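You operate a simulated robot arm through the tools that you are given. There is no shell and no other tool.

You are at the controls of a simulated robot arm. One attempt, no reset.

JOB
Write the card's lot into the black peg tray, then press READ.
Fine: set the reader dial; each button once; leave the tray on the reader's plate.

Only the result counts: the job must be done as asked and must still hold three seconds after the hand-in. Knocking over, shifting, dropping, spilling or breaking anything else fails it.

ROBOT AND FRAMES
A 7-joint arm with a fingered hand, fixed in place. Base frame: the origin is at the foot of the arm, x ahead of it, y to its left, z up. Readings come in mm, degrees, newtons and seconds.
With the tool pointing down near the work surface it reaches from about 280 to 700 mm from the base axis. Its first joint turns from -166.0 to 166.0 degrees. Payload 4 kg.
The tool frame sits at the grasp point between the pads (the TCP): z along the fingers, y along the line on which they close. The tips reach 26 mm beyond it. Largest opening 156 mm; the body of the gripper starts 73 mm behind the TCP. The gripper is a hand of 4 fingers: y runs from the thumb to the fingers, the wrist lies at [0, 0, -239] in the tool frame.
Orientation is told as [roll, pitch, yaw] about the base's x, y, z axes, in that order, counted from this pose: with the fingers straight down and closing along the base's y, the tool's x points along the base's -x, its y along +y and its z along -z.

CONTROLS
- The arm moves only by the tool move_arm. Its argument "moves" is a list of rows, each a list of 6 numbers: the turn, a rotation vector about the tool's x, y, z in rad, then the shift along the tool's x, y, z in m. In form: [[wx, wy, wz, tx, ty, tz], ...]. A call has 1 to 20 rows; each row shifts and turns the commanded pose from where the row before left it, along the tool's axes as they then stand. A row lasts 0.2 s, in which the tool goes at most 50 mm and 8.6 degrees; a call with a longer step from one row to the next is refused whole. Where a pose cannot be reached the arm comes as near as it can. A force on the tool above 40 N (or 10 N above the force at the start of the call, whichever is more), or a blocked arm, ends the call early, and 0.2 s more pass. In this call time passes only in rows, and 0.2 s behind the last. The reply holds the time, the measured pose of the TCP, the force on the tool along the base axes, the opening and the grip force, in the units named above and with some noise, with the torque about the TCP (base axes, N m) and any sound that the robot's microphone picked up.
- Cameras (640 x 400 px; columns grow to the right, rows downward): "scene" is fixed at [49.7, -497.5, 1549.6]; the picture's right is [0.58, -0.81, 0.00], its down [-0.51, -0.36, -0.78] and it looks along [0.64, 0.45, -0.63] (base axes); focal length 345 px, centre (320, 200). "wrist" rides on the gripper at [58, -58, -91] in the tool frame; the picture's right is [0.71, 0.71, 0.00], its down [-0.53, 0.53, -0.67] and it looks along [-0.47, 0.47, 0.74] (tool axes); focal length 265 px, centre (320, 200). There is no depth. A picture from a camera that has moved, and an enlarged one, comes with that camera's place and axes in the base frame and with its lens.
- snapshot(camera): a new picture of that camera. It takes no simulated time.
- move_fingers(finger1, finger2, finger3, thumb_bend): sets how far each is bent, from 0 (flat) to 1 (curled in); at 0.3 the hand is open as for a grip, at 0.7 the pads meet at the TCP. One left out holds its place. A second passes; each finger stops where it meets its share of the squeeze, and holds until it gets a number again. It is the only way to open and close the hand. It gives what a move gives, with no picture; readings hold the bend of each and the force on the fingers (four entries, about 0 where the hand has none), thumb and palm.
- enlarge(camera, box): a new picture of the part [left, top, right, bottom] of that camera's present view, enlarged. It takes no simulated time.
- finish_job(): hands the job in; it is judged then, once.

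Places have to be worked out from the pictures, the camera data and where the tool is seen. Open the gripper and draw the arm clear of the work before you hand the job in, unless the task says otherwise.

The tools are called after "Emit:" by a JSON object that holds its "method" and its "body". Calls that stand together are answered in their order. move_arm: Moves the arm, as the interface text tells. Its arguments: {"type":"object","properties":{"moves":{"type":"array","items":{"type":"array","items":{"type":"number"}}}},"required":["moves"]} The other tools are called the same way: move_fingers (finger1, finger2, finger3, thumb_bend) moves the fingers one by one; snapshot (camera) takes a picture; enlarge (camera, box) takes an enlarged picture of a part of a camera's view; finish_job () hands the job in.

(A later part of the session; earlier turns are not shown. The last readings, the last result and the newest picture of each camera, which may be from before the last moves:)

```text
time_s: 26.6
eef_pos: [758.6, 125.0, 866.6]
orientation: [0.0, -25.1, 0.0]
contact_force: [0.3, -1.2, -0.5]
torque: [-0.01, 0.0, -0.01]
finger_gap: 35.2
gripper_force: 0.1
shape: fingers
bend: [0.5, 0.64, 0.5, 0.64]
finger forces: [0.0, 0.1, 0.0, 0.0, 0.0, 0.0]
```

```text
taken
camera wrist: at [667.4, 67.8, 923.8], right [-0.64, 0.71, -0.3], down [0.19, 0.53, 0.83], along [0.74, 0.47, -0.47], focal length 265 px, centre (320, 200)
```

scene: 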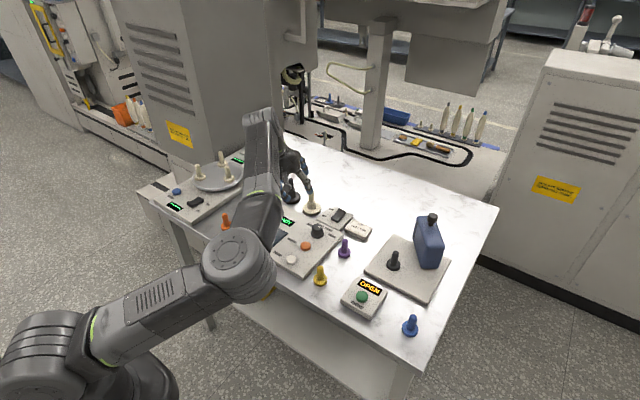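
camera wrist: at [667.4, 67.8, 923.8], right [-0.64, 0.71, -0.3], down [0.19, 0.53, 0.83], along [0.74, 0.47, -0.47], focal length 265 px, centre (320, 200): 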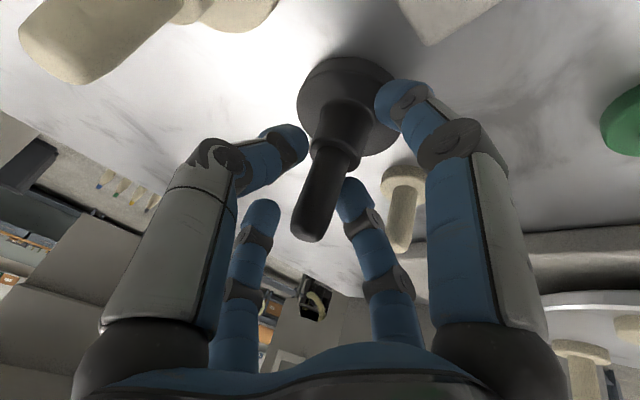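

Thumb and finger2 are confirmed as the pair along y, and they flank the peg without touching yet. I close them onto it.

Emit:
{"method": "move_fingers", "body": {"finger2": 0.7, "thumb_bend": 0.7}}

Emit:
{"method": "snapshot", "body": {"camera": "wrist"}}

```text
time_s: 27.6
eef_pos: [758.7, 125.3, 866.4]
orientation: [0.0, -25.0, 0.0]
contact_force: [-0.3, -0.5, -0.2]
torque: [-0.02, 0.02, 0.01]
finger_gap: 33.4
gripper_force: 3.5
shape: fingers
bend: [0.5, 0.67, 0.5, 0.68]
finger forces: [0.0, 3.1, 0.0, 0.1, 2.9, 0.0]
```

```text
taken
camera wrist: at [667.4, 67.8, 923.8], right [-0.64, 0.71, -0.3], down [0.19, 0.53, 0.83], along [0.74, 0.47, -0.47], focal length 265 px, centre (320, 200)
```

wrist: 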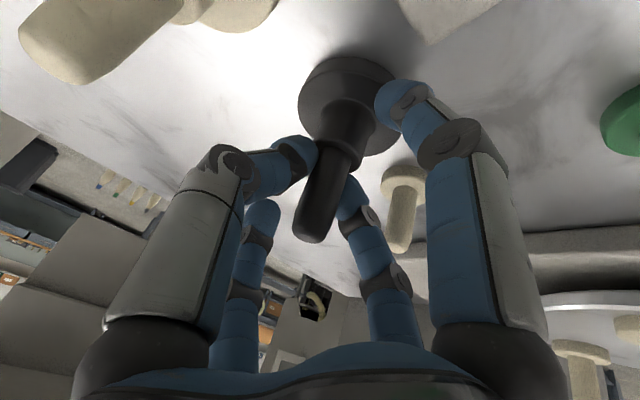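

Both pads press the peg evenly (3.1 / 2.9 N) with no side force. I tighten before lifting.

Emit:
{"method": "move_fingers", "body": {"finger2": 0.8, "thumb_bend": 0.8}}

Emit:
{"method": "move_arm", "body": {"moves": [[0, 0, 0, -0.0021, 0, -0.0045]]}}

Emit:
{"method": "snapshot", "body": {"camera": "wrist"}}

Emit:
{"method": "enlarge", "body": {"camera": "scene", "box": [250, 140, 350, 220]}}

```text
time_s: 28.6
eef_pos: [756.6, 125.3, 866.4]
orientation: [0.0, -24.9, 0.0]
contact_force: [-0.1, 0.6, -1.0]
torque: [-0.03, 0.0, 0.0]
finger_gap: 33.8
gripper_force: 0.1
shape: fingers
bend: [0.5, 0.74, 0.5, 0.76]
finger forces: [0.3, 0.0, 0.1, 0.0, 0.0, 0.0]
```

```text
time_s: 29.0
eef_pos: [757.8, 126.1, 871.5]
orientation: [0.0, -25.1, -0.1]
contact_force: [-0.7, -0.4, -1.2]
torque: [0.05, -0.02, -0.01]
finger_gap: 34.1
gripper_force: 0.1
shape: fingers
bend: [0.5, 0.74, 0.5, 0.76]
finger forces: [0.1, 0.1, 0.0, 0.1, 0.1, 0.0]
```

```text
taken
camera wrist: at [667.2, 67.9, 928.5], right [-0.64, 0.71, -0.3], down [0.19, 0.53, 0.83], along [0.74, 0.47, -0.47], focal length 265 px, centre (320, 200)
```

wrist: 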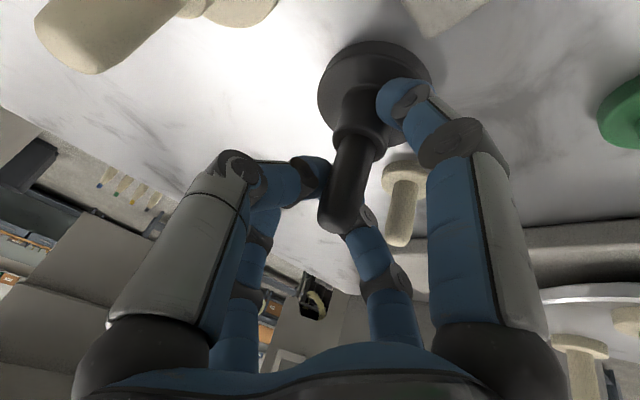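

```text
5.00 times, centred on (300, 180) of scene
camera zoom: at [49.7, -497.5, 1549.6], right [0.58, -0.81, 0.0], down [-0.51, -0.36, -0.78], along [0.64, 0.45, -0.63], focal length 1726 px, centre (420, 300)
```

zoom: 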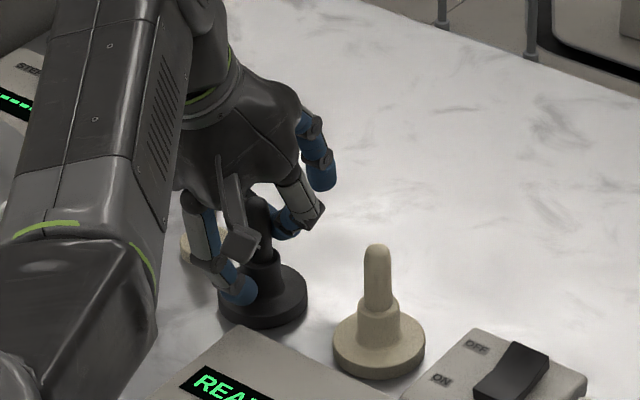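

The squeeze slipped off: with the 25° tilt the peg sat near the edge of the tip pads, and the tray slid about 12 mm toward the base without tipping (about 10 mm still clear of the reader). I open again, then re-centre so the peg passes through the middle of the pads at fingertip depth.

Emit:
{"method": "move_fingers", "body": {"finger2": 0.5, "thumb_bend": 0.5}}

Emit:
{"method": "snapshot", "body": {"camera": "wrist"}}

Emit:
{"method": "enlarge", "body": {"camera": "scene", "box": [250, 140, 350, 220]}}

```text
time_s: 30.0
eef_pos: [757.8, 125.4, 871.2]
orientation: [0.0, -25.0, 0.0]
contact_force: [0.0, 0.2, 0.0]
torque: [-0.02, -0.01, 0.01]
finger_gap: 51.4
gripper_force: 0.1
shape: fingers
bend: [0.5, 0.5, 0.5, 0.5]
finger forces: [0.1, 0.0, 0.1, 0.0, 0.0, 0.0]
```

```text
taken
camera wrist: at [667.1, 67.9, 928.6], right [-0.64, 0.71, -0.3], down [0.19, 0.53, 0.83], along [0.74, 0.47, -0.47], focal length 265 px, centre (320, 200)
```

wrist: 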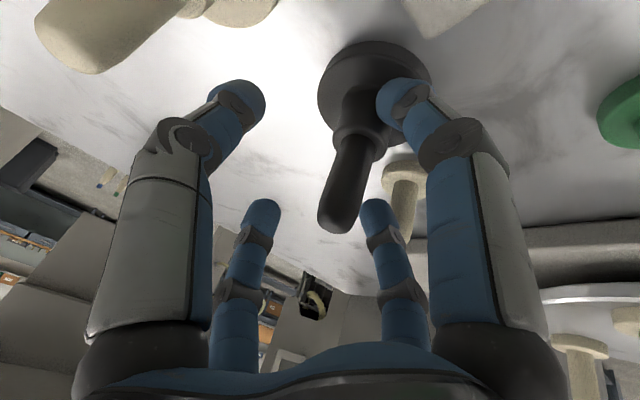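

```text
5.00 times, centred on (300, 180) of scene
camera zoom: at [49.7, -497.5, 1549.6], right [0.58, -0.81, 0.0], down [-0.51, -0.36, -0.78], along [0.64, 0.45, -0.63], focal length 1726 px, centre (420, 300)
```

zoom: 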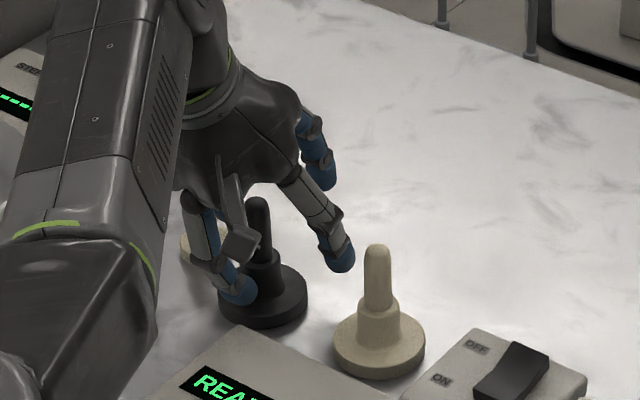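

The tray stands upright at about [743.5,127]. I shift the hand 20 mm back so that the peg axis passes through tool x≈0 at about 15 mm beyond the TCP.

Emit:
{"method": "move_arm", "body": {"moves": [[0, 0, 0, 0.0093, 0.0008, -0.0038], [0, 0, 0, 0.0093, 0.0008, -0.0038]]}}

Emit:
{"method": "snapshot", "body": {"camera": "wrist"}}

Emit:
{"method": "enlarge", "body": {"camera": "wrist", "box": [240, 90, 400, 250]}}

```text
time_s: 30.6
eef_pos: [737.9, 126.4, 870.2]
orientation: [0.1, -25.1, 0.0]
contact_force: [0.1, -0.2, 0.7]
torque: [0.02, -0.02, -0.01]
finger_gap: 50.9
gripper_force: 0.0
shape: fingers
bend: [0.5, 0.5, 0.5, 0.5]
finger forces: [0.1, 0.0, 0.1, 0.0, 0.0, 0.1]
```

```text
taken
camera wrist: at [646.8, 69.0, 927.3], right [-0.64, 0.71, -0.3], down [0.19, 0.53, 0.83], along [0.74, 0.47, -0.47], focal length 265 px, centre (320, 200)
```

wrist: 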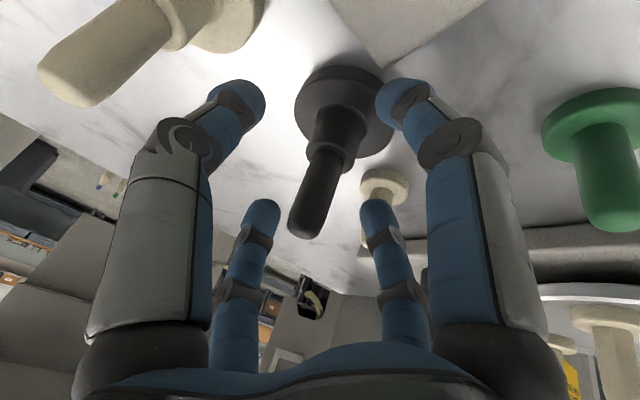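

```text
2.50 times, centred on (320, 170) of wrist
camera zoom: at [646.8, 69.0, 927.3], right [-0.64, 0.71, -0.3], down [0.19, 0.53, 0.83], along [0.74, 0.47, -0.47], focal length 664 px, centre (320, 275)
```

zoom: 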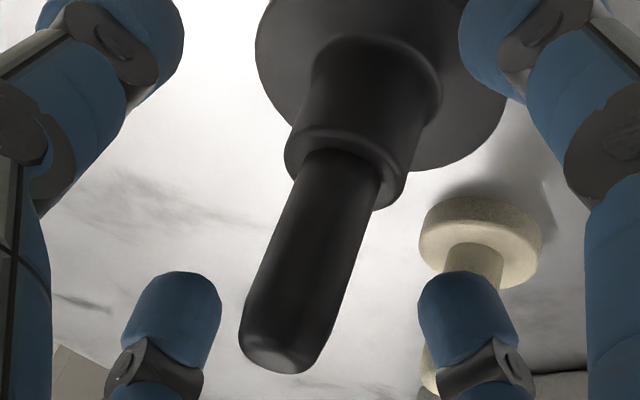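

The peg's picture matches [743.5,127], so it is now centred on the pads at about 13 mm beyond the TCP. I close thumb and finger2 step by step, watching forces.

Emit:
{"method": "move_fingers", "body": {"finger2": 0.69, "thumb_bend": 0.69}}

Emit:
{"method": "snapshot", "body": {"camera": "wrist"}}

```text
time_s: 31.6
eef_pos: [737.0, 127.5, 871.1]
orientation: [0.0, -25.1, 0.0]
contact_force: [-0.4, -0.3, 0.2]
torque: [0.04, 0.02, -0.04]
finger_gap: 34.1
gripper_force: 2.7
shape: fingers
bend: [0.5, 0.66, 0.5, 0.67]
finger forces: [0.0, 2.9, 0.0, 0.0, 2.9, 0.0]
```

```text
taken
camera wrist: at [647.0, 68.7, 927.2], right [-0.64, 0.71, -0.3], down [0.19, 0.53, 0.83], along [0.74, 0.47, -0.47], focal length 265 px, centre (320, 200)
```

wrist: 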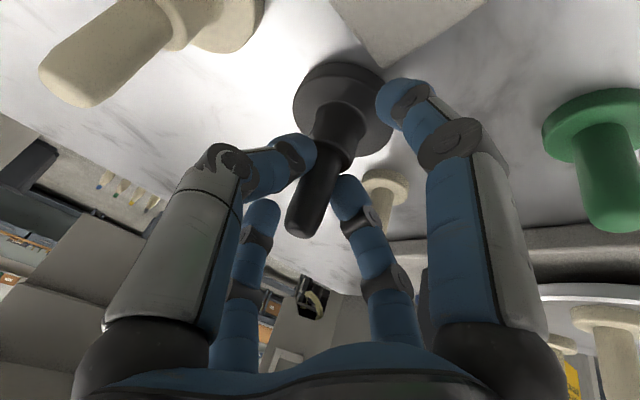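

Both touch evenly at 2.9 N with the peg still centred. I add squeeze moderately.

Emit:
{"method": "move_fingers", "body": {"finger2": 0.74, "thumb_bend": 0.74}}

Emit:
{"method": "snapshot", "body": {"camera": "wrist"}}

```text
time_s: 32.6
eef_pos: [737.3, 126.7, 870.6]
orientation: [0.0, -25.1, 0.0]
contact_force: [-0.4, -0.4, -0.8]
torque: [-0.02, -0.01, 0.01]
finger_gap: 33.9
gripper_force: 9.2
shape: fingers
bend: [0.5, 0.65, 0.5, 0.68]
finger forces: [0.1, 8.8, 0.1, 0.1, 8.7, 0.0]
```

```text
taken
camera wrist: at [647.0, 68.7, 927.2], right [-0.64, 0.71, -0.3], down [0.19, 0.53, 0.83], along [0.74, 0.47, -0.47], focal length 265 px, centre (320, 200)
```

wrist: 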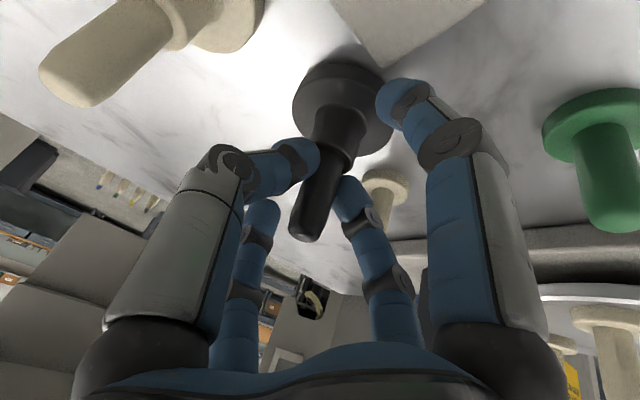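

The grip holds at about 8.8 N per side, centred. I try a small lift of 6 mm and check the load and the picture.

Emit:
{"method": "move_arm", "body": {"moves": [[0, 0, 0, -0.0013, 0, -0.0027], [0, 0, 0, -0.0013, 0, -0.0027]]}}

Emit:
{"method": "snapshot", "body": {"camera": "wrist"}}

Emit:
{"method": "enlarge", "body": {"camera": "scene", "box": [250, 140, 350, 220]}}

```text
time_s: 33.2
eef_pos: [738.6, 125.4, 877.8]
orientation: [-0.1, -25.1, 0.0]
contact_force: [-0.8, 0.4, -1.6]
torque: [-0.01, 0.03, -0.01]
finger_gap: 33.8
gripper_force: 8.6
shape: fingers
bend: [0.5, 0.65, 0.5, 0.68]
finger forces: [0.1, 8.7, 0.0, 0.1, 8.7, 0.1]
```

```text
taken
camera wrist: at [647.6, 68.4, 934.0], right [-0.64, 0.71, -0.3], down [0.19, 0.53, 0.83], along [0.74, 0.47, -0.47], focal length 265 px, centre (320, 200)
```

wrist: 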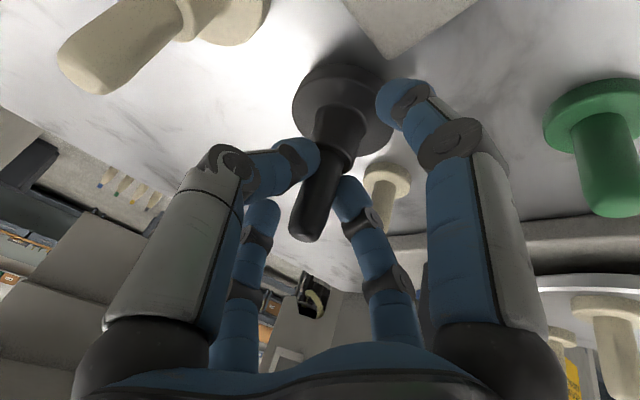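

```text
5.00 times, centred on (300, 180) of scene
camera zoom: at [49.7, -497.5, 1549.6], right [0.58, -0.81, 0.0], down [-0.51, -0.36, -0.78], along [0.64, 0.45, -0.63], focal length 1726 px, centre (420, 300)
```

zoom: 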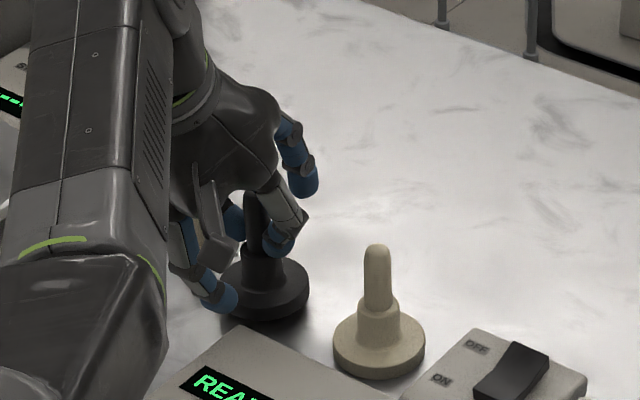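

The tray hangs on the grip (about 1.5–2 N, same place in the wrist image). I lift 40 mm more and carry it over toward the plate centre at about [559,62].

Emit:
{"method": "move_arm", "body": {"moves": [[0, 0, 0, -0.0056, 0, -0.0121], [0, 0, 0, -0.0056, 0, -0.0121], [0, 0, 0, -0.0056, 0, -0.0121]]}}

Emit:
{"method": "snapshot", "body": {"camera": "wrist"}}

Emit:
{"method": "move_arm", "body": {"moves": [[0, 0, 0, 0.0209, -0.008, -0.0098], [0, 0, 0, 0.0209, -0.008, -0.0098], [0, 0, 0, 0.0209, -0.008, -0.0098], [0, 0, 0, 0.0209, -0.008, -0.0098], [0, 0, 0, 0.0209, -0.008, -0.0098], [0, 0, 0, 0.0209, -0.008, -0.0098], [0, 0, 0, 0.0209, -0.008, -0.0098]]}}

Emit:
{"method": "snapshot", "body": {"camera": "wrist"}}

Emit:
{"method": "snapshot", "body": {"camera": "scene"}}

```text
time_s: 34.0
eef_pos: [738.1, 128.0, 917.7]
orientation: [0.1, -25.1, 0.1]
contact_force: [0.0, -0.1, -0.8]
torque: [0.02, 0.03, -0.02]
finger_gap: 33.9
gripper_force: 8.5
shape: fingers
bend: [0.5, 0.65, 0.5, 0.68]
finger forces: [0.0, 8.6, 0.0, 0.1, 8.7, 0.0]
```

```text
taken
camera wrist: at [647.2, 70.2, 974.0], right [-0.64, 0.71, -0.3], down [0.19, 0.53, 0.83], along [0.74, 0.47, -0.47], focal length 265 px, centre (320, 200)
```

wrist: 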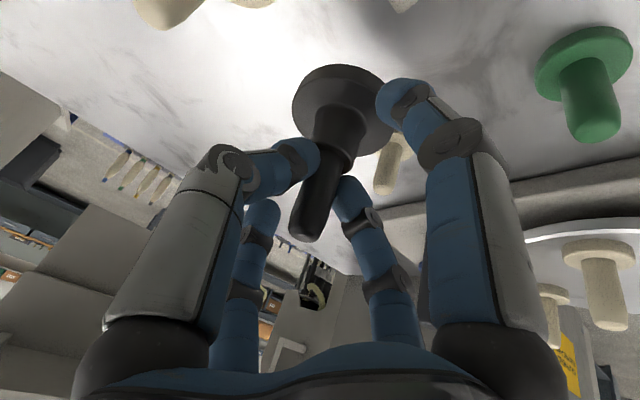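

```text
time_s: 35.6
eef_pos: [576.6, 69.2, 917.4]
orientation: [-0.1, -25.1, 0.0]
contact_force: [-1.0, -0.6, -0.8]
torque: [-0.02, 0.0, 0.02]
finger_gap: 33.6
gripper_force: 8.9
shape: fingers
bend: [0.5, 0.65, 0.5, 0.68]
finger forces: [0.1, 8.6, 0.0, 0.1, 8.7, 0.0]
```

```text
taken
camera wrist: at [487.1, 12.2, 975.1], right [-0.64, 0.71, -0.3], down [0.19, 0.53, 0.83], along [0.74, 0.47, -0.47], focal length 265 px, centre (320, 200)
```

wrist: 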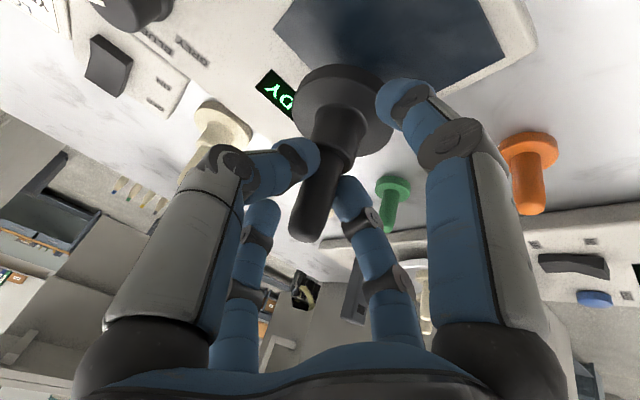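

```text
taken
```

scene: 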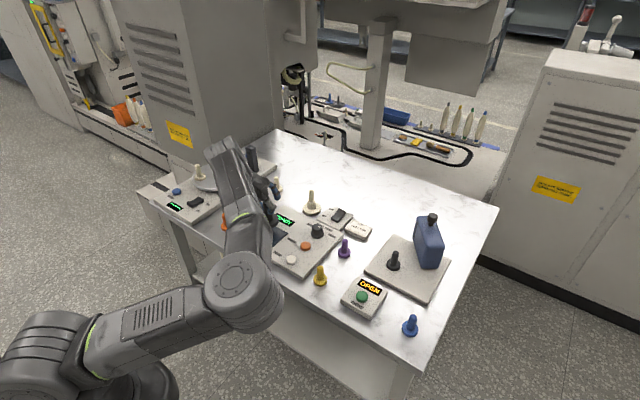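

The tray hangs steady and I'm at about [577,70,917]. I shift the last bit so the tray centre sits over the plate centre, then look.

Emit:
{"method": "move_arm", "body": {"moves": [[0, 0, 0, 0.01065, -0.0054, -0.005], [0, 0, 0, 0.01065, -0.0054, -0.005]]}}

Emit:
{"method": "snapshot", "body": {"camera": "wrist"}}

Emit:
{"method": "enlarge", "body": {"camera": "wrist", "box": [240, 0, 440, 160]}}

Emit:
{"method": "enlarge", "body": {"camera": "scene", "box": [210, 170, 330, 270]}}

```text
time_s: 36.2
eef_pos: [550.9, 59.5, 918.4]
orientation: [0.0, -25.0, 0.1]
contact_force: [0.2, 0.4, -0.3]
torque: [0.01, 0.01, 0.01]
finger_gap: 34.1
gripper_force: 8.4
shape: fingers
bend: [0.5, 0.65, 0.5, 0.68]
finger forces: [0.0, 8.7, 0.0, 0.0, 8.6, 0.1]
```

```text
taken
camera wrist: at [461.0, 1.5, 974.7], right [-0.64, 0.71, -0.3], down [0.19, 0.53, 0.83], along [0.74, 0.47, -0.47], focal length 265 px, centre (320, 200)
```

wrist: 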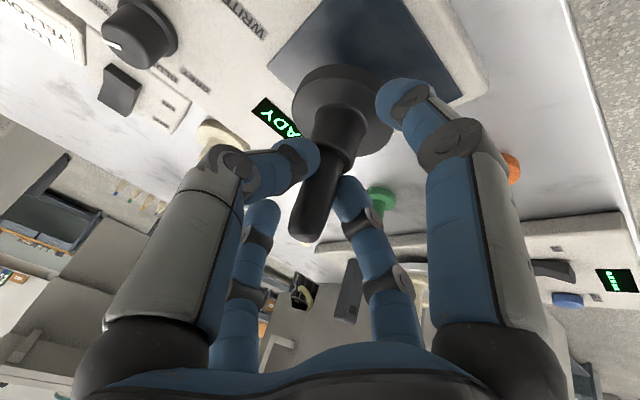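

```text
2.50 times, centred on (340, 80) of wrist
camera zoom: at [461.0, 1.5, 974.7], right [-0.64, 0.71, -0.3], down [0.19, 0.53, 0.83], along [0.74, 0.47, -0.47], focal length 664 px, centre (270, 500)
```

zoom: 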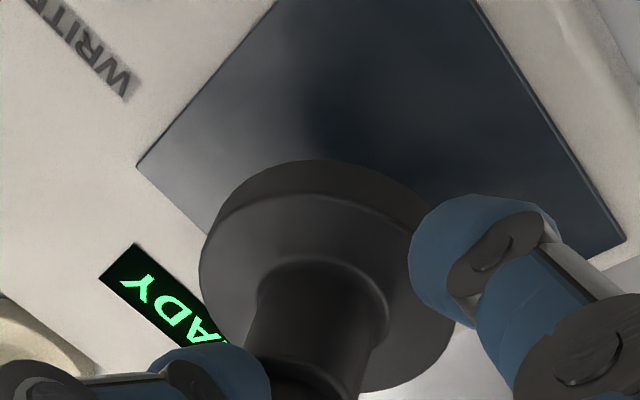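

```text
4.00 times, centred on (270, 220) of scene
camera zoom: at [49.7, -497.5, 1549.6], right [0.58, -0.81, 0.0], down [-0.51, -0.36, -0.78], along [0.64, 0.45, -0.63], focal length 1381 px, centre (520, 120)
```

zoom: 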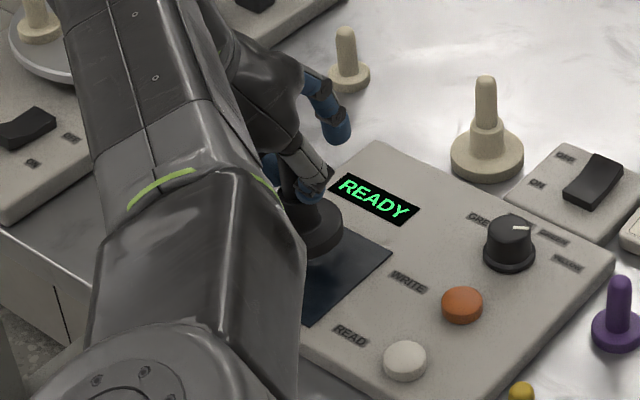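

The tray centre is at about [559,61] over a plate spanning x 514–608, y 14–109, so it is well centred. I lower 24 mm first, then in small steps watching the force.

Emit:
{"method": "move_arm", "body": {"moves": [[0, 0, 0, 0.0034, 0, 0.00725], [0, 0, 0, 0.0034, 0, 0.00725], [0, 0, 0, 0.0034, 0, 0.00725]]}}

Emit:
{"method": "move_arm", "body": {"moves": [[0, 0, 0, 0.00085, 0, 0.0018]]}}

Emit:
{"method": "move_arm", "body": {"moves": [[0, 0, 0, 0.00085, 0, 0.0018]]}}

Emit:
{"method": "snapshot", "body": {"camera": "wrist"}}

```text
time_s: 37.0
eef_pos: [549.8, 58.6, 893.3]
orientation: [0.0, -25.0, -0.1]
contact_force: [-0.8, 0.3, -0.5]
torque: [0.0, 0.02, 0.02]
finger_gap: 34.1
gripper_force: 8.7
shape: fingers
bend: [0.5, 0.65, 0.5, 0.68]
finger forces: [0.0, 8.7, 0.1, 0.0, 8.6, 0.0]
```

```text
time_s: 37.4
eef_pos: [551.3, 60.2, 890.4]
orientation: [0.0, -25.1, 0.0]
contact_force: [-0.7, -0.5, 0.0]
torque: [0.0, 0.02, 0.0]
finger_gap: 33.6
gripper_force: 8.9
shape: fingers
bend: [0.5, 0.65, 0.5, 0.68]
finger forces: [0.1, 8.7, 0.0, 0.1, 8.6, 0.1]
```

```text
time_s: 37.8
eef_pos: [551.6, 60.1, 888.5]
orientation: [0.0, -25.1, 0.0]
contact_force: [-0.6, -0.1, 1.1]
torque: [0.02, 0.01, 0.02]
finger_gap: 33.5
gripper_force: 9.5
shape: fingers
bend: [0.5, 0.65, 0.5, 0.68]
finger forces: [0.1, 9.5, 0.1, 0.0, 9.6, 0.1]
```

```text
taken
camera wrist: at [460.6, 2.1, 946.0], right [-0.64, 0.71, -0.3], down [0.19, 0.53, 0.83], along [0.74, 0.47, -0.47], focal length 265 px, centre (320, 200)
```

wrist: 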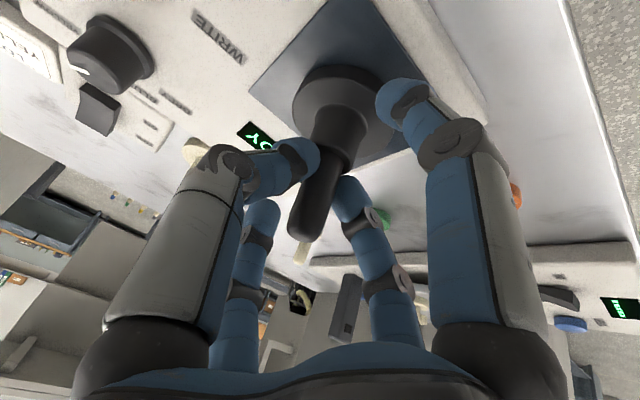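

The force is starting to rise (grip 9.5 N, +1.1 N upward), so the disc is just touching. One more small step to confirm.

Emit:
{"method": "move_arm", "body": {"moves": [[0, 0, 0, 0.00065, 0, 0.00136]]}}

Emit:
{"method": "enlarge", "body": {"camera": "wrist", "box": [230, 20, 430, 180]}}

Emit:
{"method": "enlarge", "body": {"camera": "scene", "box": [210, 170, 330, 270]}}

```text
time_s: 38.2
eef_pos: [550.9, 60.7, 888.3]
orientation: [0.0, -25.2, 0.0]
contact_force: [-2.2, 0.1, 5.9]
torque: [0.1, -0.04, 0.0]
finger_gap: 33.9
gripper_force: 11.4
shape: fingers
bend: [0.5, 0.64, 0.5, 0.68]
finger forces: [0.0, 12.3, 0.1, 0.1, 10.8, 0.0]
```

```text
2.50 times, centred on (330, 100) of wrist
camera zoom: at [461.6, 2.4, 945.2], right [-0.64, 0.71, -0.3], down [0.19, 0.53, 0.83], along [0.74, 0.47, -0.47], focal length 664 px, centre (295, 450)
```

zoom: 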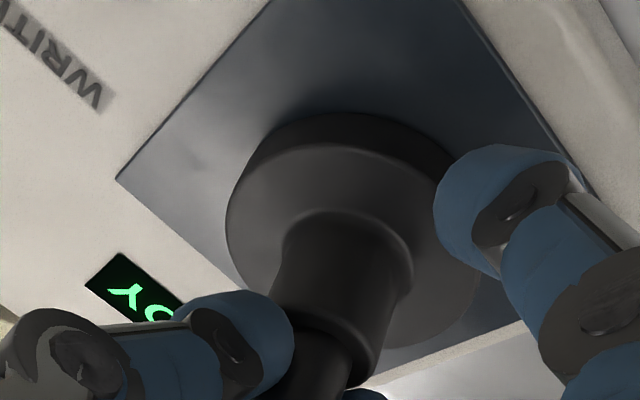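

```text
4.00 times, centred on (270, 220) of scene
camera zoom: at [49.7, -497.5, 1549.6], right [0.58, -0.81, 0.0], down [-0.51, -0.36, -0.78], along [0.64, 0.45, -0.63], focal length 1381 px, centre (520, 120)
```

zoom: 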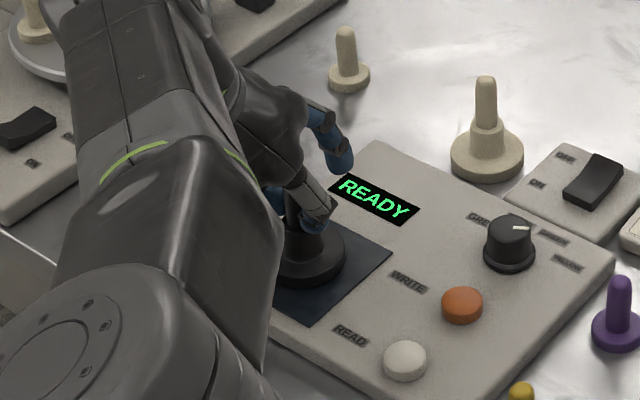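

The disc is seated on the plate (about 6 N), centre about [562,62], within the plate. I release by opening thumb and finger2.

Emit:
{"method": "move_fingers", "body": {"finger2": 0.6, "thumb_bend": 0.6}}

Emit:
{"method": "move_fingers", "body": {"finger2": 0.5, "thumb_bend": 0.5}}

Emit:
{"method": "snapshot", "body": {"camera": "wrist"}}

Emit:
{"method": "enlarge", "body": {"camera": "scene", "box": [210, 170, 330, 270]}}

```text
time_s: 39.2
eef_pos: [552.5, 60.6, 888.3]
orientation: [0.0, -25.0, 0.1]
contact_force: [-0.2, -0.5, 0.6]
torque: [-0.02, -0.01, 0.02]
finger_gap: 39.0
gripper_force: 0.1
shape: fingers
bend: [0.5, 0.6, 0.5, 0.6]
finger forces: [0.0, 0.1, 0.1, 0.1, 0.0, 0.0]
```

```text
time_s: 40.2
eef_pos: [552.7, 59.8, 888.1]
orientation: [0.1, -25.0, 0.0]
contact_force: [-0.4, 0.2, -0.6]
torque: [0.0, 0.02, 0.0]
finger_gap: 51.3
gripper_force: 0.0
shape: fingers
bend: [0.5, 0.5, 0.5, 0.5]
finger forces: [0.0, 0.1, 0.1, 0.0, 0.0, 0.0]
```

```text
taken
camera wrist: at [461.7, 2.2, 944.7], right [-0.64, 0.71, -0.3], down [0.19, 0.53, 0.83], along [0.74, 0.47, -0.47], focal length 265 px, centre (320, 200)
```

wrist: 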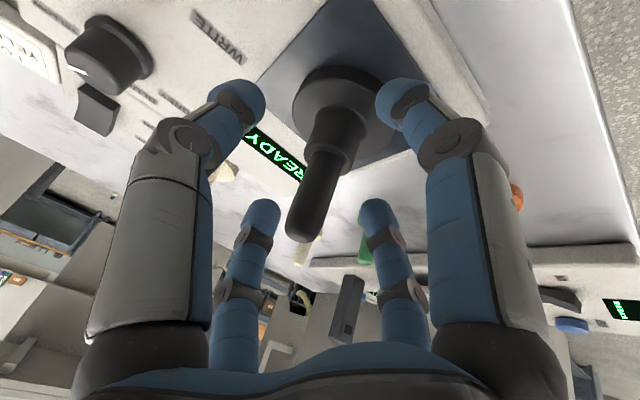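

```text
4.00 times, centred on (270, 220) of scene
camera zoom: at [49.7, -497.5, 1549.6], right [0.58, -0.81, 0.0], down [-0.51, -0.36, -0.78], along [0.64, 0.45, -0.63], focal length 1381 px, centre (520, 120)
```

zoom: 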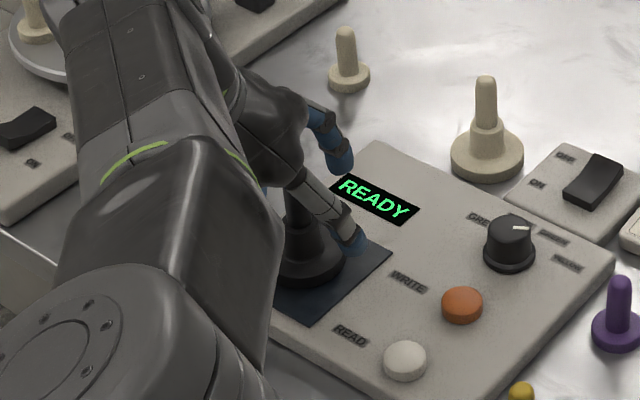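

Released and the tray stands upright on the plate. I retreat straight up 100 mm, then untilt.

Emit:
{"method": "move_arm", "body": {"moves": [[0, 0, 0, -0.0085, 0, -0.0181], [0, 0, 0, -0.0127, 0, -0.0272], [0, 0, 0, -0.0127, 0, -0.0272], [0, 0, 0, -0.0106, 0, -0.0227], [0, 0.1454, 0, 0, 0, 0], [0, 0.1454, 0, 0, 0, 0], [0, 0.1454, 0, 0, 0, 0]]}}

Emit:
{"method": "snapshot", "body": {"camera": "wrist"}}

Emit:
{"method": "snapshot", "body": {"camera": "scene"}}

```text
time_s: 41.8
eef_pos: [552.0, 59.8, 993.5]
orientation: [0.2, 0.1, -0.1]
contact_force: [0.4, 0.1, 0.0]
torque: [0.04, -0.03, -0.03]
finger_gap: 51.0
gripper_force: 0.0
shape: fingers
bend: [0.5, 0.5, 0.5, 0.5]
finger forces: [0.0, 0.1, 0.0, 0.0, 0.1, 0.0]
```

```text
taken
camera wrist: at [494.3, 2.5, 1082.7], right [-0.71, 0.71, 0.0], down [0.53, 0.53, 0.67], along [0.47, 0.47, -0.74], focal length 265 px, centre (320, 200)
```

wrist: 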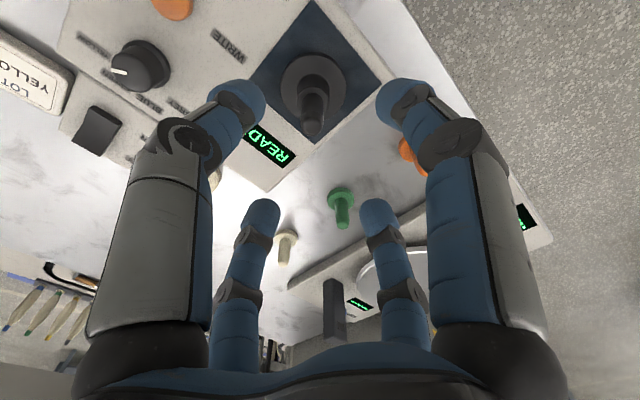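

```text
taken
```

scene: 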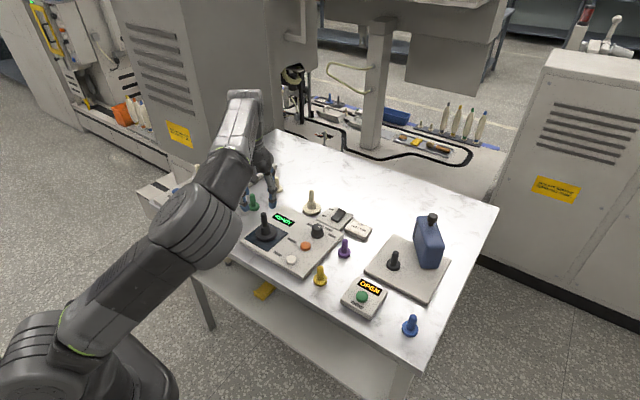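

The arm is clear above. I zoom in to check the tray on the plate, the dial and the display from both cameras.

Emit:
{"method": "enlarge", "body": {"camera": "wrist", "box": [220, 0, 400, 180]}}

Emit:
{"method": "enlarge", "body": {"camera": "wrist", "box": [60, 0, 260, 140]}}

Emit:
{"method": "enlarge", "body": {"camera": "scene", "box": [230, 190, 350, 280]}}

```text
2.22 times, centred on (310, 90) of wrist
camera zoom: at [494.3, 2.5, 1082.7], right [-0.71, 0.71, 0.0], down [0.53, 0.53, 0.67], along [0.47, 0.47, -0.74], focal length 590 px, centre (342, 444)
```

zoom: 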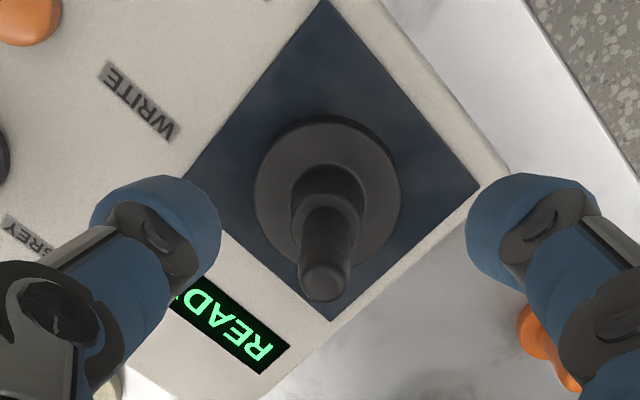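

```text
2.86 times, centred on (160, 70) of wrist
camera zoom: at [494.3, 2.5, 1082.7], right [-0.71, 0.71, 0.0], down [0.53, 0.53, 0.67], along [0.47, 0.47, -0.74], focal length 758 px, centre (777, 571)
```

zoom: 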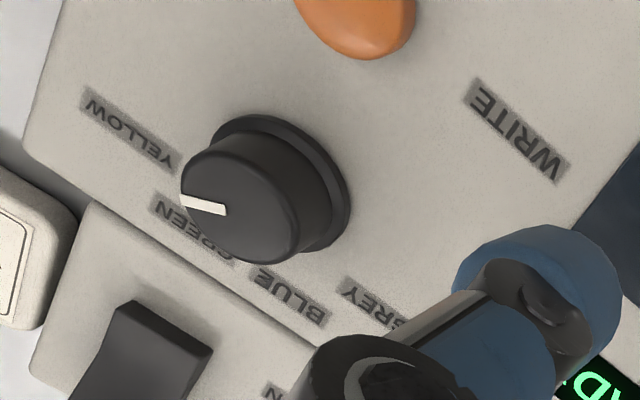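

```text
4.44 times, centred on (290, 235) of scene
camera zoom: at [49.7, -497.5, 1549.6], right [0.58, -0.81, 0.0], down [-0.51, -0.36, -0.78], along [0.64, 0.45, -0.63], focal length 1534 px, centre (453, 44)
```

zoom: 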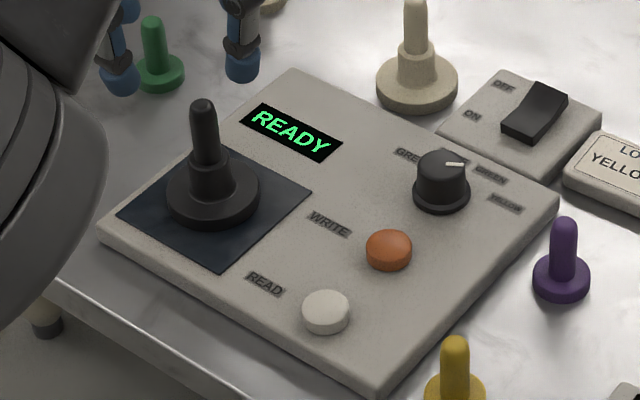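

The tray is well centred on the plate, the dial points to about -57…-60° (YELLOW), display READY. I close all fingers into a poker and go above the orange WRITE button at about [589,-65].

Emit:
{"method": "move_fingers", "body": {"finger1": 0.7, "finger2": 0.7, "finger3": 0.7, "thumb_bend": 0.7}}

Emit:
{"method": "move_arm", "body": {"moves": [[0, 0, 0, -0.0123, -0.0417, 0], [0, 0, 0, -0.0123, -0.0417, 0], [0, 0, 0, -0.0123, -0.0417, 0], [0, 0, 0, 0, 0, 0.04], [0, 0, 0, 0, 0, 0.04]]}}

Emit:
{"method": "snapshot", "body": {"camera": "wrist"}}

Emit:
{"method": "enlarge", "body": {"camera": "scene", "box": [230, 190, 350, 280]}}

```text
time_s: 42.8
eef_pos: [552.5, 60.4, 992.3]
orientation: [0.0, -0.2, 0.1]
contact_force: [0.1, 0.1, -0.1]
torque: [0.01, -0.03, -0.02]
finger_gap: 0.0
gripper_force: 0.2
shape: fingers
bend: [0.69, 0.69, 0.69, 0.69]
finger forces: [0.0, 0.0, 0.0, 0.0, 0.0, 0.0]
```

```text
time_s: 44.0
eef_pos: [592.2, -64.7, 912.5]
orientation: [0.0, -0.2, 0.0]
contact_force: [-0.5, 0.8, 0.5]
torque: [0.03, 0.03, -0.01]
finger_gap: 0.0
gripper_force: 0.1
shape: fingers
bend: [0.69, 0.69, 0.69, 0.69]
finger forces: [0.0, 0.1, 0.1, 0.0, 0.1, 0.1]
```

```text
taken
camera wrist: at [534.0, -123.1, 1002.2], right [-0.71, 0.71, 0.0], down [0.52, 0.53, 0.67], along [0.47, 0.47, -0.74], focal length 265 px, centre (320, 200)
```

wrist: 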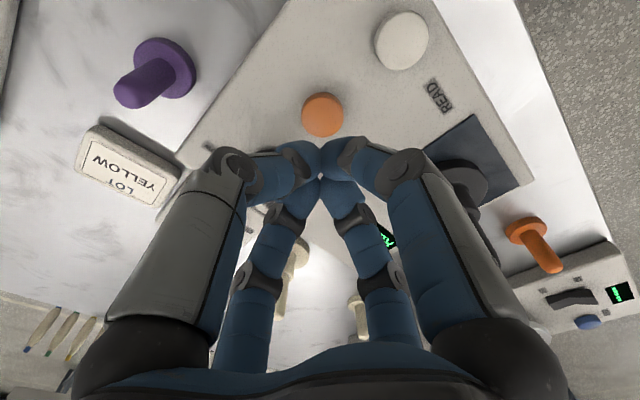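

```text
4.44 times, centred on (290, 235) of scene
camera zoom: at [49.7, -497.5, 1549.6], right [0.58, -0.81, 0.0], down [-0.51, -0.36, -0.78], along [0.64, 0.45, -0.63], focal length 1534 px, centre (453, 44)
```

zoom: 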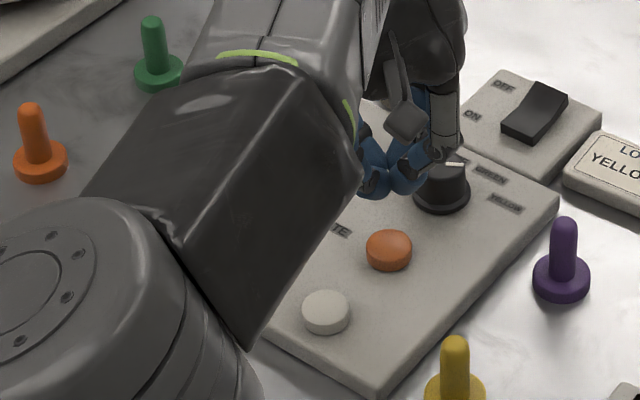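

WRITE appears at [589,-66], 3 mm off from the poker axis. I correct and descend to about 6 mm above the button top.

Emit:
{"method": "move_arm", "body": {"moves": [[0, 0, 0, 0.0027, -0.0006, 0.017], [0, 0, 0, 0, 0, 0.017], [0, 0, 0, 0, 0, 0.014]]}}

Emit:
{"method": "snapshot", "body": {"camera": "wrist"}}

Emit:
{"method": "enlarge", "body": {"camera": "scene", "box": [270, 210, 350, 270]}}

```text
time_s: 44.8
eef_pos: [586.1, -65.1, 864.0]
orientation: [0.0, -0.1, -0.1]
contact_force: [0.3, -0.1, -0.7]
torque: [0.03, -0.01, -0.01]
finger_gap: 0.0
gripper_force: 0.0
shape: fingers
bend: [0.69, 0.69, 0.69, 0.69]
finger forces: [0.1, 0.0, 0.0, 0.1, 0.0, 0.1]
```

```text
taken
camera wrist: at [528.6, -122.3, 954.9], right [-0.71, 0.71, 0.0], down [0.53, 0.53, 0.67], along [0.47, 0.47, -0.74], focal length 265 px, centre (320, 200)
```

wrist: 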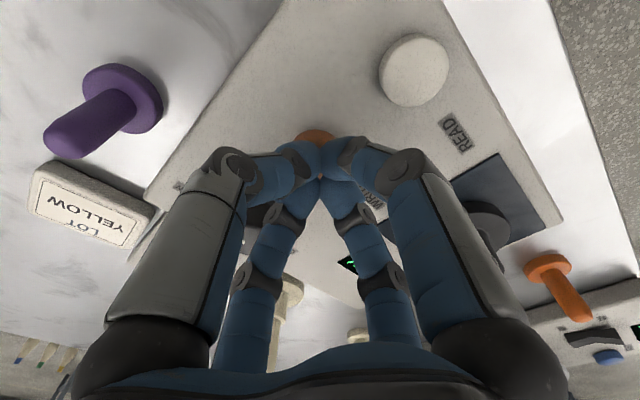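

```text
6.67 times, centred on (310, 240) of scene
camera zoom: at [49.7, -497.5, 1549.6], right [0.58, -0.81, 0.0], down [-0.51, -0.36, -0.78], along [0.64, 0.45, -0.63], focal length 2302 px, centre (387, -67)
```

zoom: 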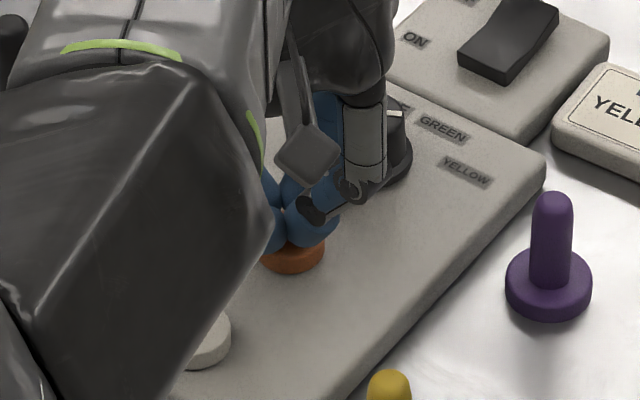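

The tip is just above the button. I correct 2 mm in x and go down 8 mm, then continue in 2 mm steps until the force shows contact.

Emit:
{"method": "move_arm", "body": {"moves": [[0, 0, 0, -0.002, -0.001, 0.004], [0, 0, 0, 0, 0, 0.004]]}}

Emit:
{"method": "move_arm", "body": {"moves": [[0, 0, 0, 0, 0, 0.002]]}}

Emit:
{"method": "enlarge", "body": {"camera": "scene", "box": [270, 210, 350, 270]}}

```text
time_s: 45.4
eef_pos: [588.9, -66.3, 858.0]
orientation: [0.1, -0.1, -0.1]
contact_force: [-0.4, -0.1, 2.5]
torque: [0.05, 0.01, 0.04]
finger_gap: 0.0
gripper_force: 0.0
shape: fingers
bend: [0.69, 0.69, 0.69, 0.69]
finger forces: [0.1, 0.1, 0.0, 0.0, 0.0, 0.0]
```

```text
time_s: 45.8
eef_pos: [589.1, -67.2, 854.9]
orientation: [-0.1, -0.1, 0.0]
contact_force: [-0.8, 0.6, 3.1]
torque: [0.01, 0.01, 0.02]
finger_gap: 0.3
gripper_force: 1.4
shape: fingers
bend: [0.69, 0.69, 0.69, 0.69]
finger forces: [3.6, 0.0, 0.1, 0.0, 0.0, 0.1]
heard: click
```

```text
6.67 times, centred on (310, 240) of scene
camera zoom: at [49.7, -497.5, 1549.6], right [0.58, -0.81, 0.0], down [-0.51, -0.36, -0.78], along [0.64, 0.45, -0.63], focal length 2302 px, centre (387, -67)
```

zoom: 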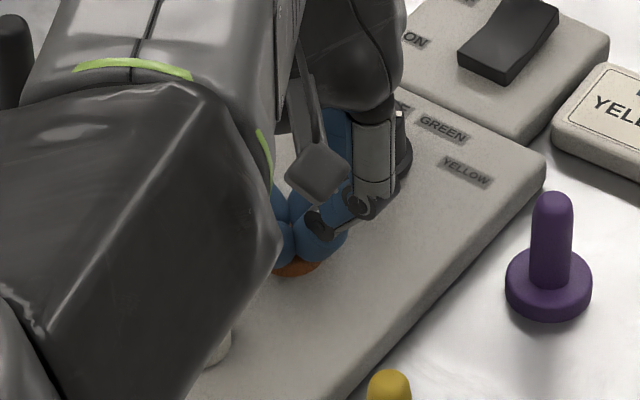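

A click was heard at z≈855, so WRITE has been pressed once. I lift straight up without touching it again and read the display.

Emit:
{"method": "move_arm", "body": {"moves": [[0, 0, 0, 0, 0, -0.02], [0, 0, 0, 0, 0, -0.04], [0, 0, 0, 0, 0, -0.04]]}}

Emit:
{"method": "snapshot", "body": {"camera": "wrist"}}

Emit:
{"method": "snapshot", "body": {"camera": "scene"}}

Emit:
{"method": "enlarge", "body": {"camera": "wrist", "box": [330, 120, 490, 260]}}

```text
time_s: 46.6
eef_pos: [587.4, -67.6, 958.1]
orientation: [0.0, -0.1, 0.0]
contact_force: [0.3, 0.1, 0.0]
torque: [0.02, 0.0, 0.04]
finger_gap: 0.1
gripper_force: 0.0
shape: fingers
bend: [0.69, 0.69, 0.69, 0.69]
finger forces: [0.1, 0.0, 0.0, 0.0, 0.0, 0.1]
```

```text
taken
camera wrist: at [531.1, -125.3, 1047.2], right [-0.71, 0.71, 0.0], down [0.53, 0.53, 0.67], along [0.47, 0.47, -0.74], focal length 265 px, centre (320, 200)
```

wrist: 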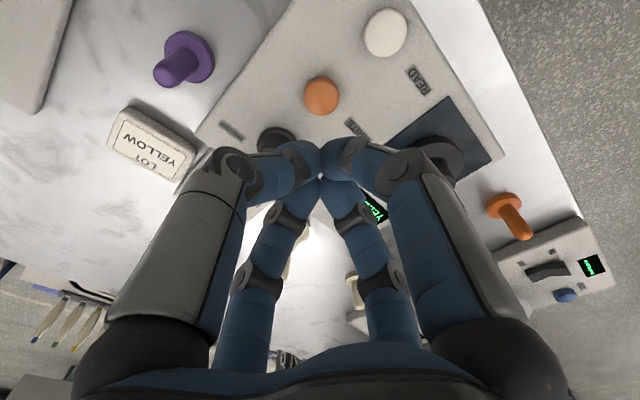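

```text
taken
```

scene: 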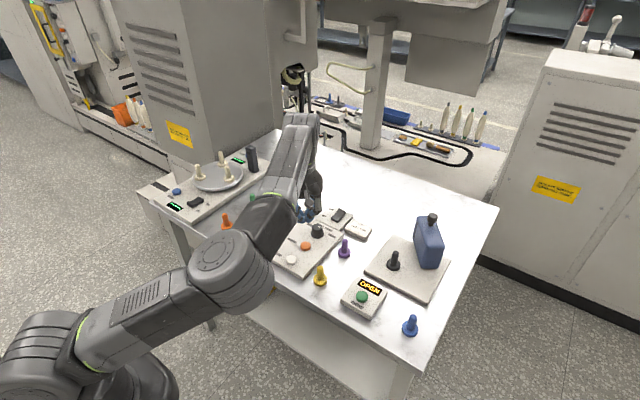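

```text
2.86 times, centred on (410, 190) of wrist
camera zoom: at [531.1, -125.3, 1047.2], right [-0.71, 0.71, 0.0], down [0.53, 0.53, 0.67], along [0.47, 0.47, -0.74], focal length 758 px, centre (63, 229)
```

zoom: 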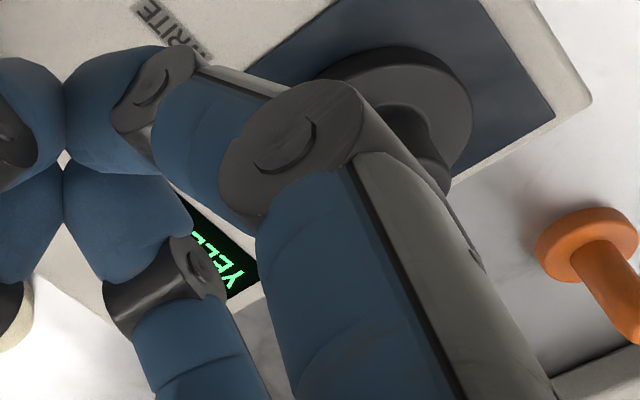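

The display now shows "YELL…", so the YELLOW lot was written. I move above READ (about [525,-64]) and check the full display on the way.

Emit:
{"method": "move_arm", "body": {"moves": [[0, 0, 0, 0.032, 0.0016, 0], [0, 0, 0, 0.032, 0.0016, 0]]}}

Emit:
{"method": "snapshot", "body": {"camera": "wrist"}}

Emit:
{"method": "enlarge", "body": {"camera": "scene", "box": [230, 190, 350, 280]}}

```text
time_s: 47.2
eef_pos: [524.0, -65.7, 955.7]
orientation: [0.1, -0.1, -0.1]
contact_force: [0.3, 0.4, 0.0]
torque: [0.03, -0.03, 0.02]
finger_gap: 0.0
gripper_force: 0.2
shape: fingers
bend: [0.69, 0.69, 0.69, 0.69]
finger forces: [0.0, 0.1, 0.1, 0.1, 0.0, 0.0]
```

```text
taken
camera wrist: at [465.7, -124.1, 1045.9], right [-0.71, 0.71, 0.0], down [0.53, 0.53, 0.67], along [0.47, 0.47, -0.74], focal length 265 px, centre (320, 200)
```

wrist: 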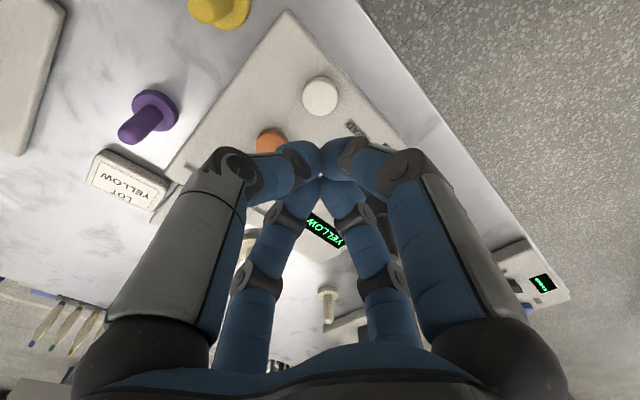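

```text
4.44 times, centred on (290, 235) of scene
camera zoom: at [49.7, -497.5, 1549.6], right [0.58, -0.81, 0.0], down [-0.51, -0.36, -0.78], along [0.64, 0.45, -0.63], focal length 1534 px, centre (453, 44)
```

zoom: 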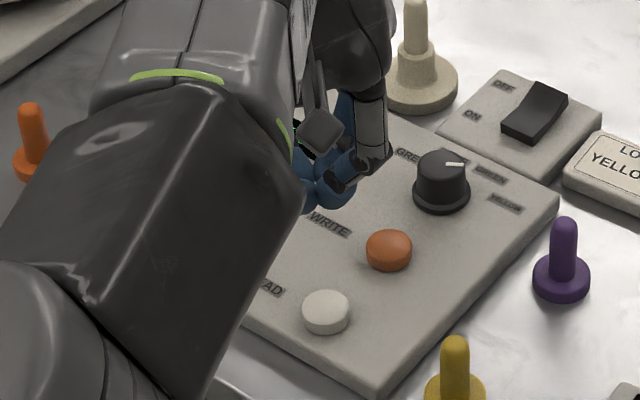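

The display reads YELLOW, and READ ([524.6,-65]) is right under the poker. I descend to about z=862 and then step down until the click.

Emit:
{"method": "move_arm", "body": {"moves": [[0, 0, 0, -0.0005, 0.0005, 0.03], [0, 0, 0, 0, 0, 0.03], [0, 0, 0, 0, 0, 0.02], [0, 0, 0, 0, 0, 0.012]]}}

Emit:
{"method": "snapshot", "body": {"camera": "wrist"}}

Emit:
{"method": "enlarge", "body": {"camera": "scene", "box": [250, 200, 350, 280]}}

```text
time_s: 48.2
eef_pos: [526.8, -62.8, 861.0]
orientation: [-0.1, 0.1, 0.1]
contact_force: [0.0, 0.5, 0.3]
torque: [0.01, 0.0, -0.03]
finger_gap: 0.2
gripper_force: 0.2
shape: fingers
bend: [0.69, 0.69, 0.69, 0.69]
finger forces: [0.0, 0.0, 0.1, 0.1, 0.1, 0.0]
```

```text
taken
camera wrist: at [468.9, -120.4, 952.2], right [-0.71, 0.71, 0.0], down [0.53, 0.53, 0.67], along [0.47, 0.47, -0.74], focal length 265 px, centre (320, 200)
```

wrist: 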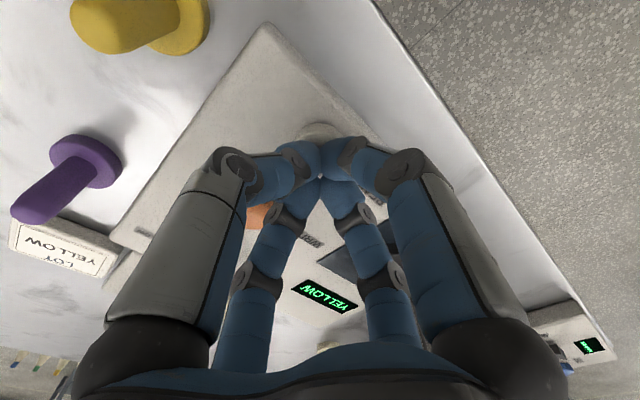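

```text
5.00 times, centred on (300, 240) of scene
camera zoom: at [49.7, -497.5, 1549.6], right [0.58, -0.81, 0.0], down [-0.51, -0.36, -0.78], along [0.64, 0.45, -0.63], focal length 1726 px, centre (420, 0)
```

zoom: 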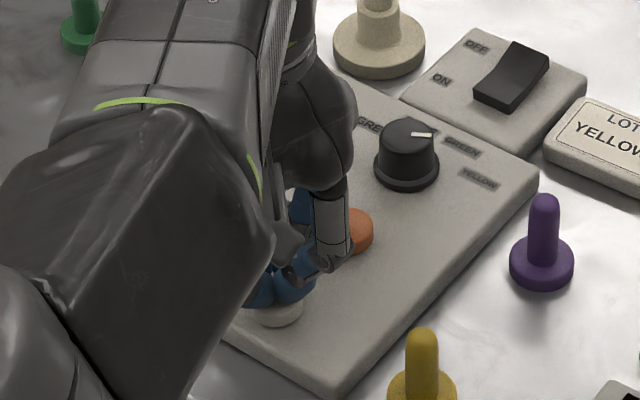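

The poker is 2–3 mm off centre and just above READ. I correct and step down slowly.

Emit:
{"method": "move_arm", "body": {"moves": [[0, 0, 0, 0.0018, -0.002, 0.002], [0, 0, 0, 0, 0, 0.002]]}}

Emit:
{"method": "move_arm", "body": {"moves": [[0, 0, 0, 0, 0, 0.002]]}}

```text
time_s: 48.8
eef_pos: [524.1, -65.2, 858.9]
orientation: [0.0, -0.1, 0.0]
contact_force: [-0.4, 0.2, 1.2]
torque: [0.04, -0.02, 0.01]
finger_gap: 0.0
gripper_force: 0.0
shape: fingers
bend: [0.69, 0.69, 0.69, 0.69]
finger forces: [0.0, 0.1, 0.0, 0.0, 0.0, 0.0]
```

```text
time_s: 49.2
eef_pos: [523.6, -64.6, 856.6]
orientation: [0.0, -0.1, 0.0]
contact_force: [-0.4, -1.1, 1.7]
torque: [0.03, 0.0, 0.0]
finger_gap: 0.0
gripper_force: 0.0
shape: fingers
bend: [0.69, 0.69, 0.69, 0.69]
finger forces: [0.0, 0.0, 0.0, 0.0, 0.0, 0.0]
```

Light contact (1.7 N) but no click yet. I press 1.5 mm further.

Emit:
{"method": "move_arm", "body": {"moves": [[0, 0, 0, 0, 0, 0.0015]]}}

```text
time_s: 49.6
eef_pos: [523.9, -65.0, 856.0]
orientation: [0.0, -0.1, 0.0]
contact_force: [1.1, -0.2, 3.2]
torque: [0.04, -0.02, -0.04]
finger_gap: 0.0
gripper_force: 0.1
shape: fingers
bend: [0.69, 0.69, 0.69, 0.69]
finger forces: [0.0, 0.0, 0.1, 0.0, 0.0, 0.0]
heard: click
```

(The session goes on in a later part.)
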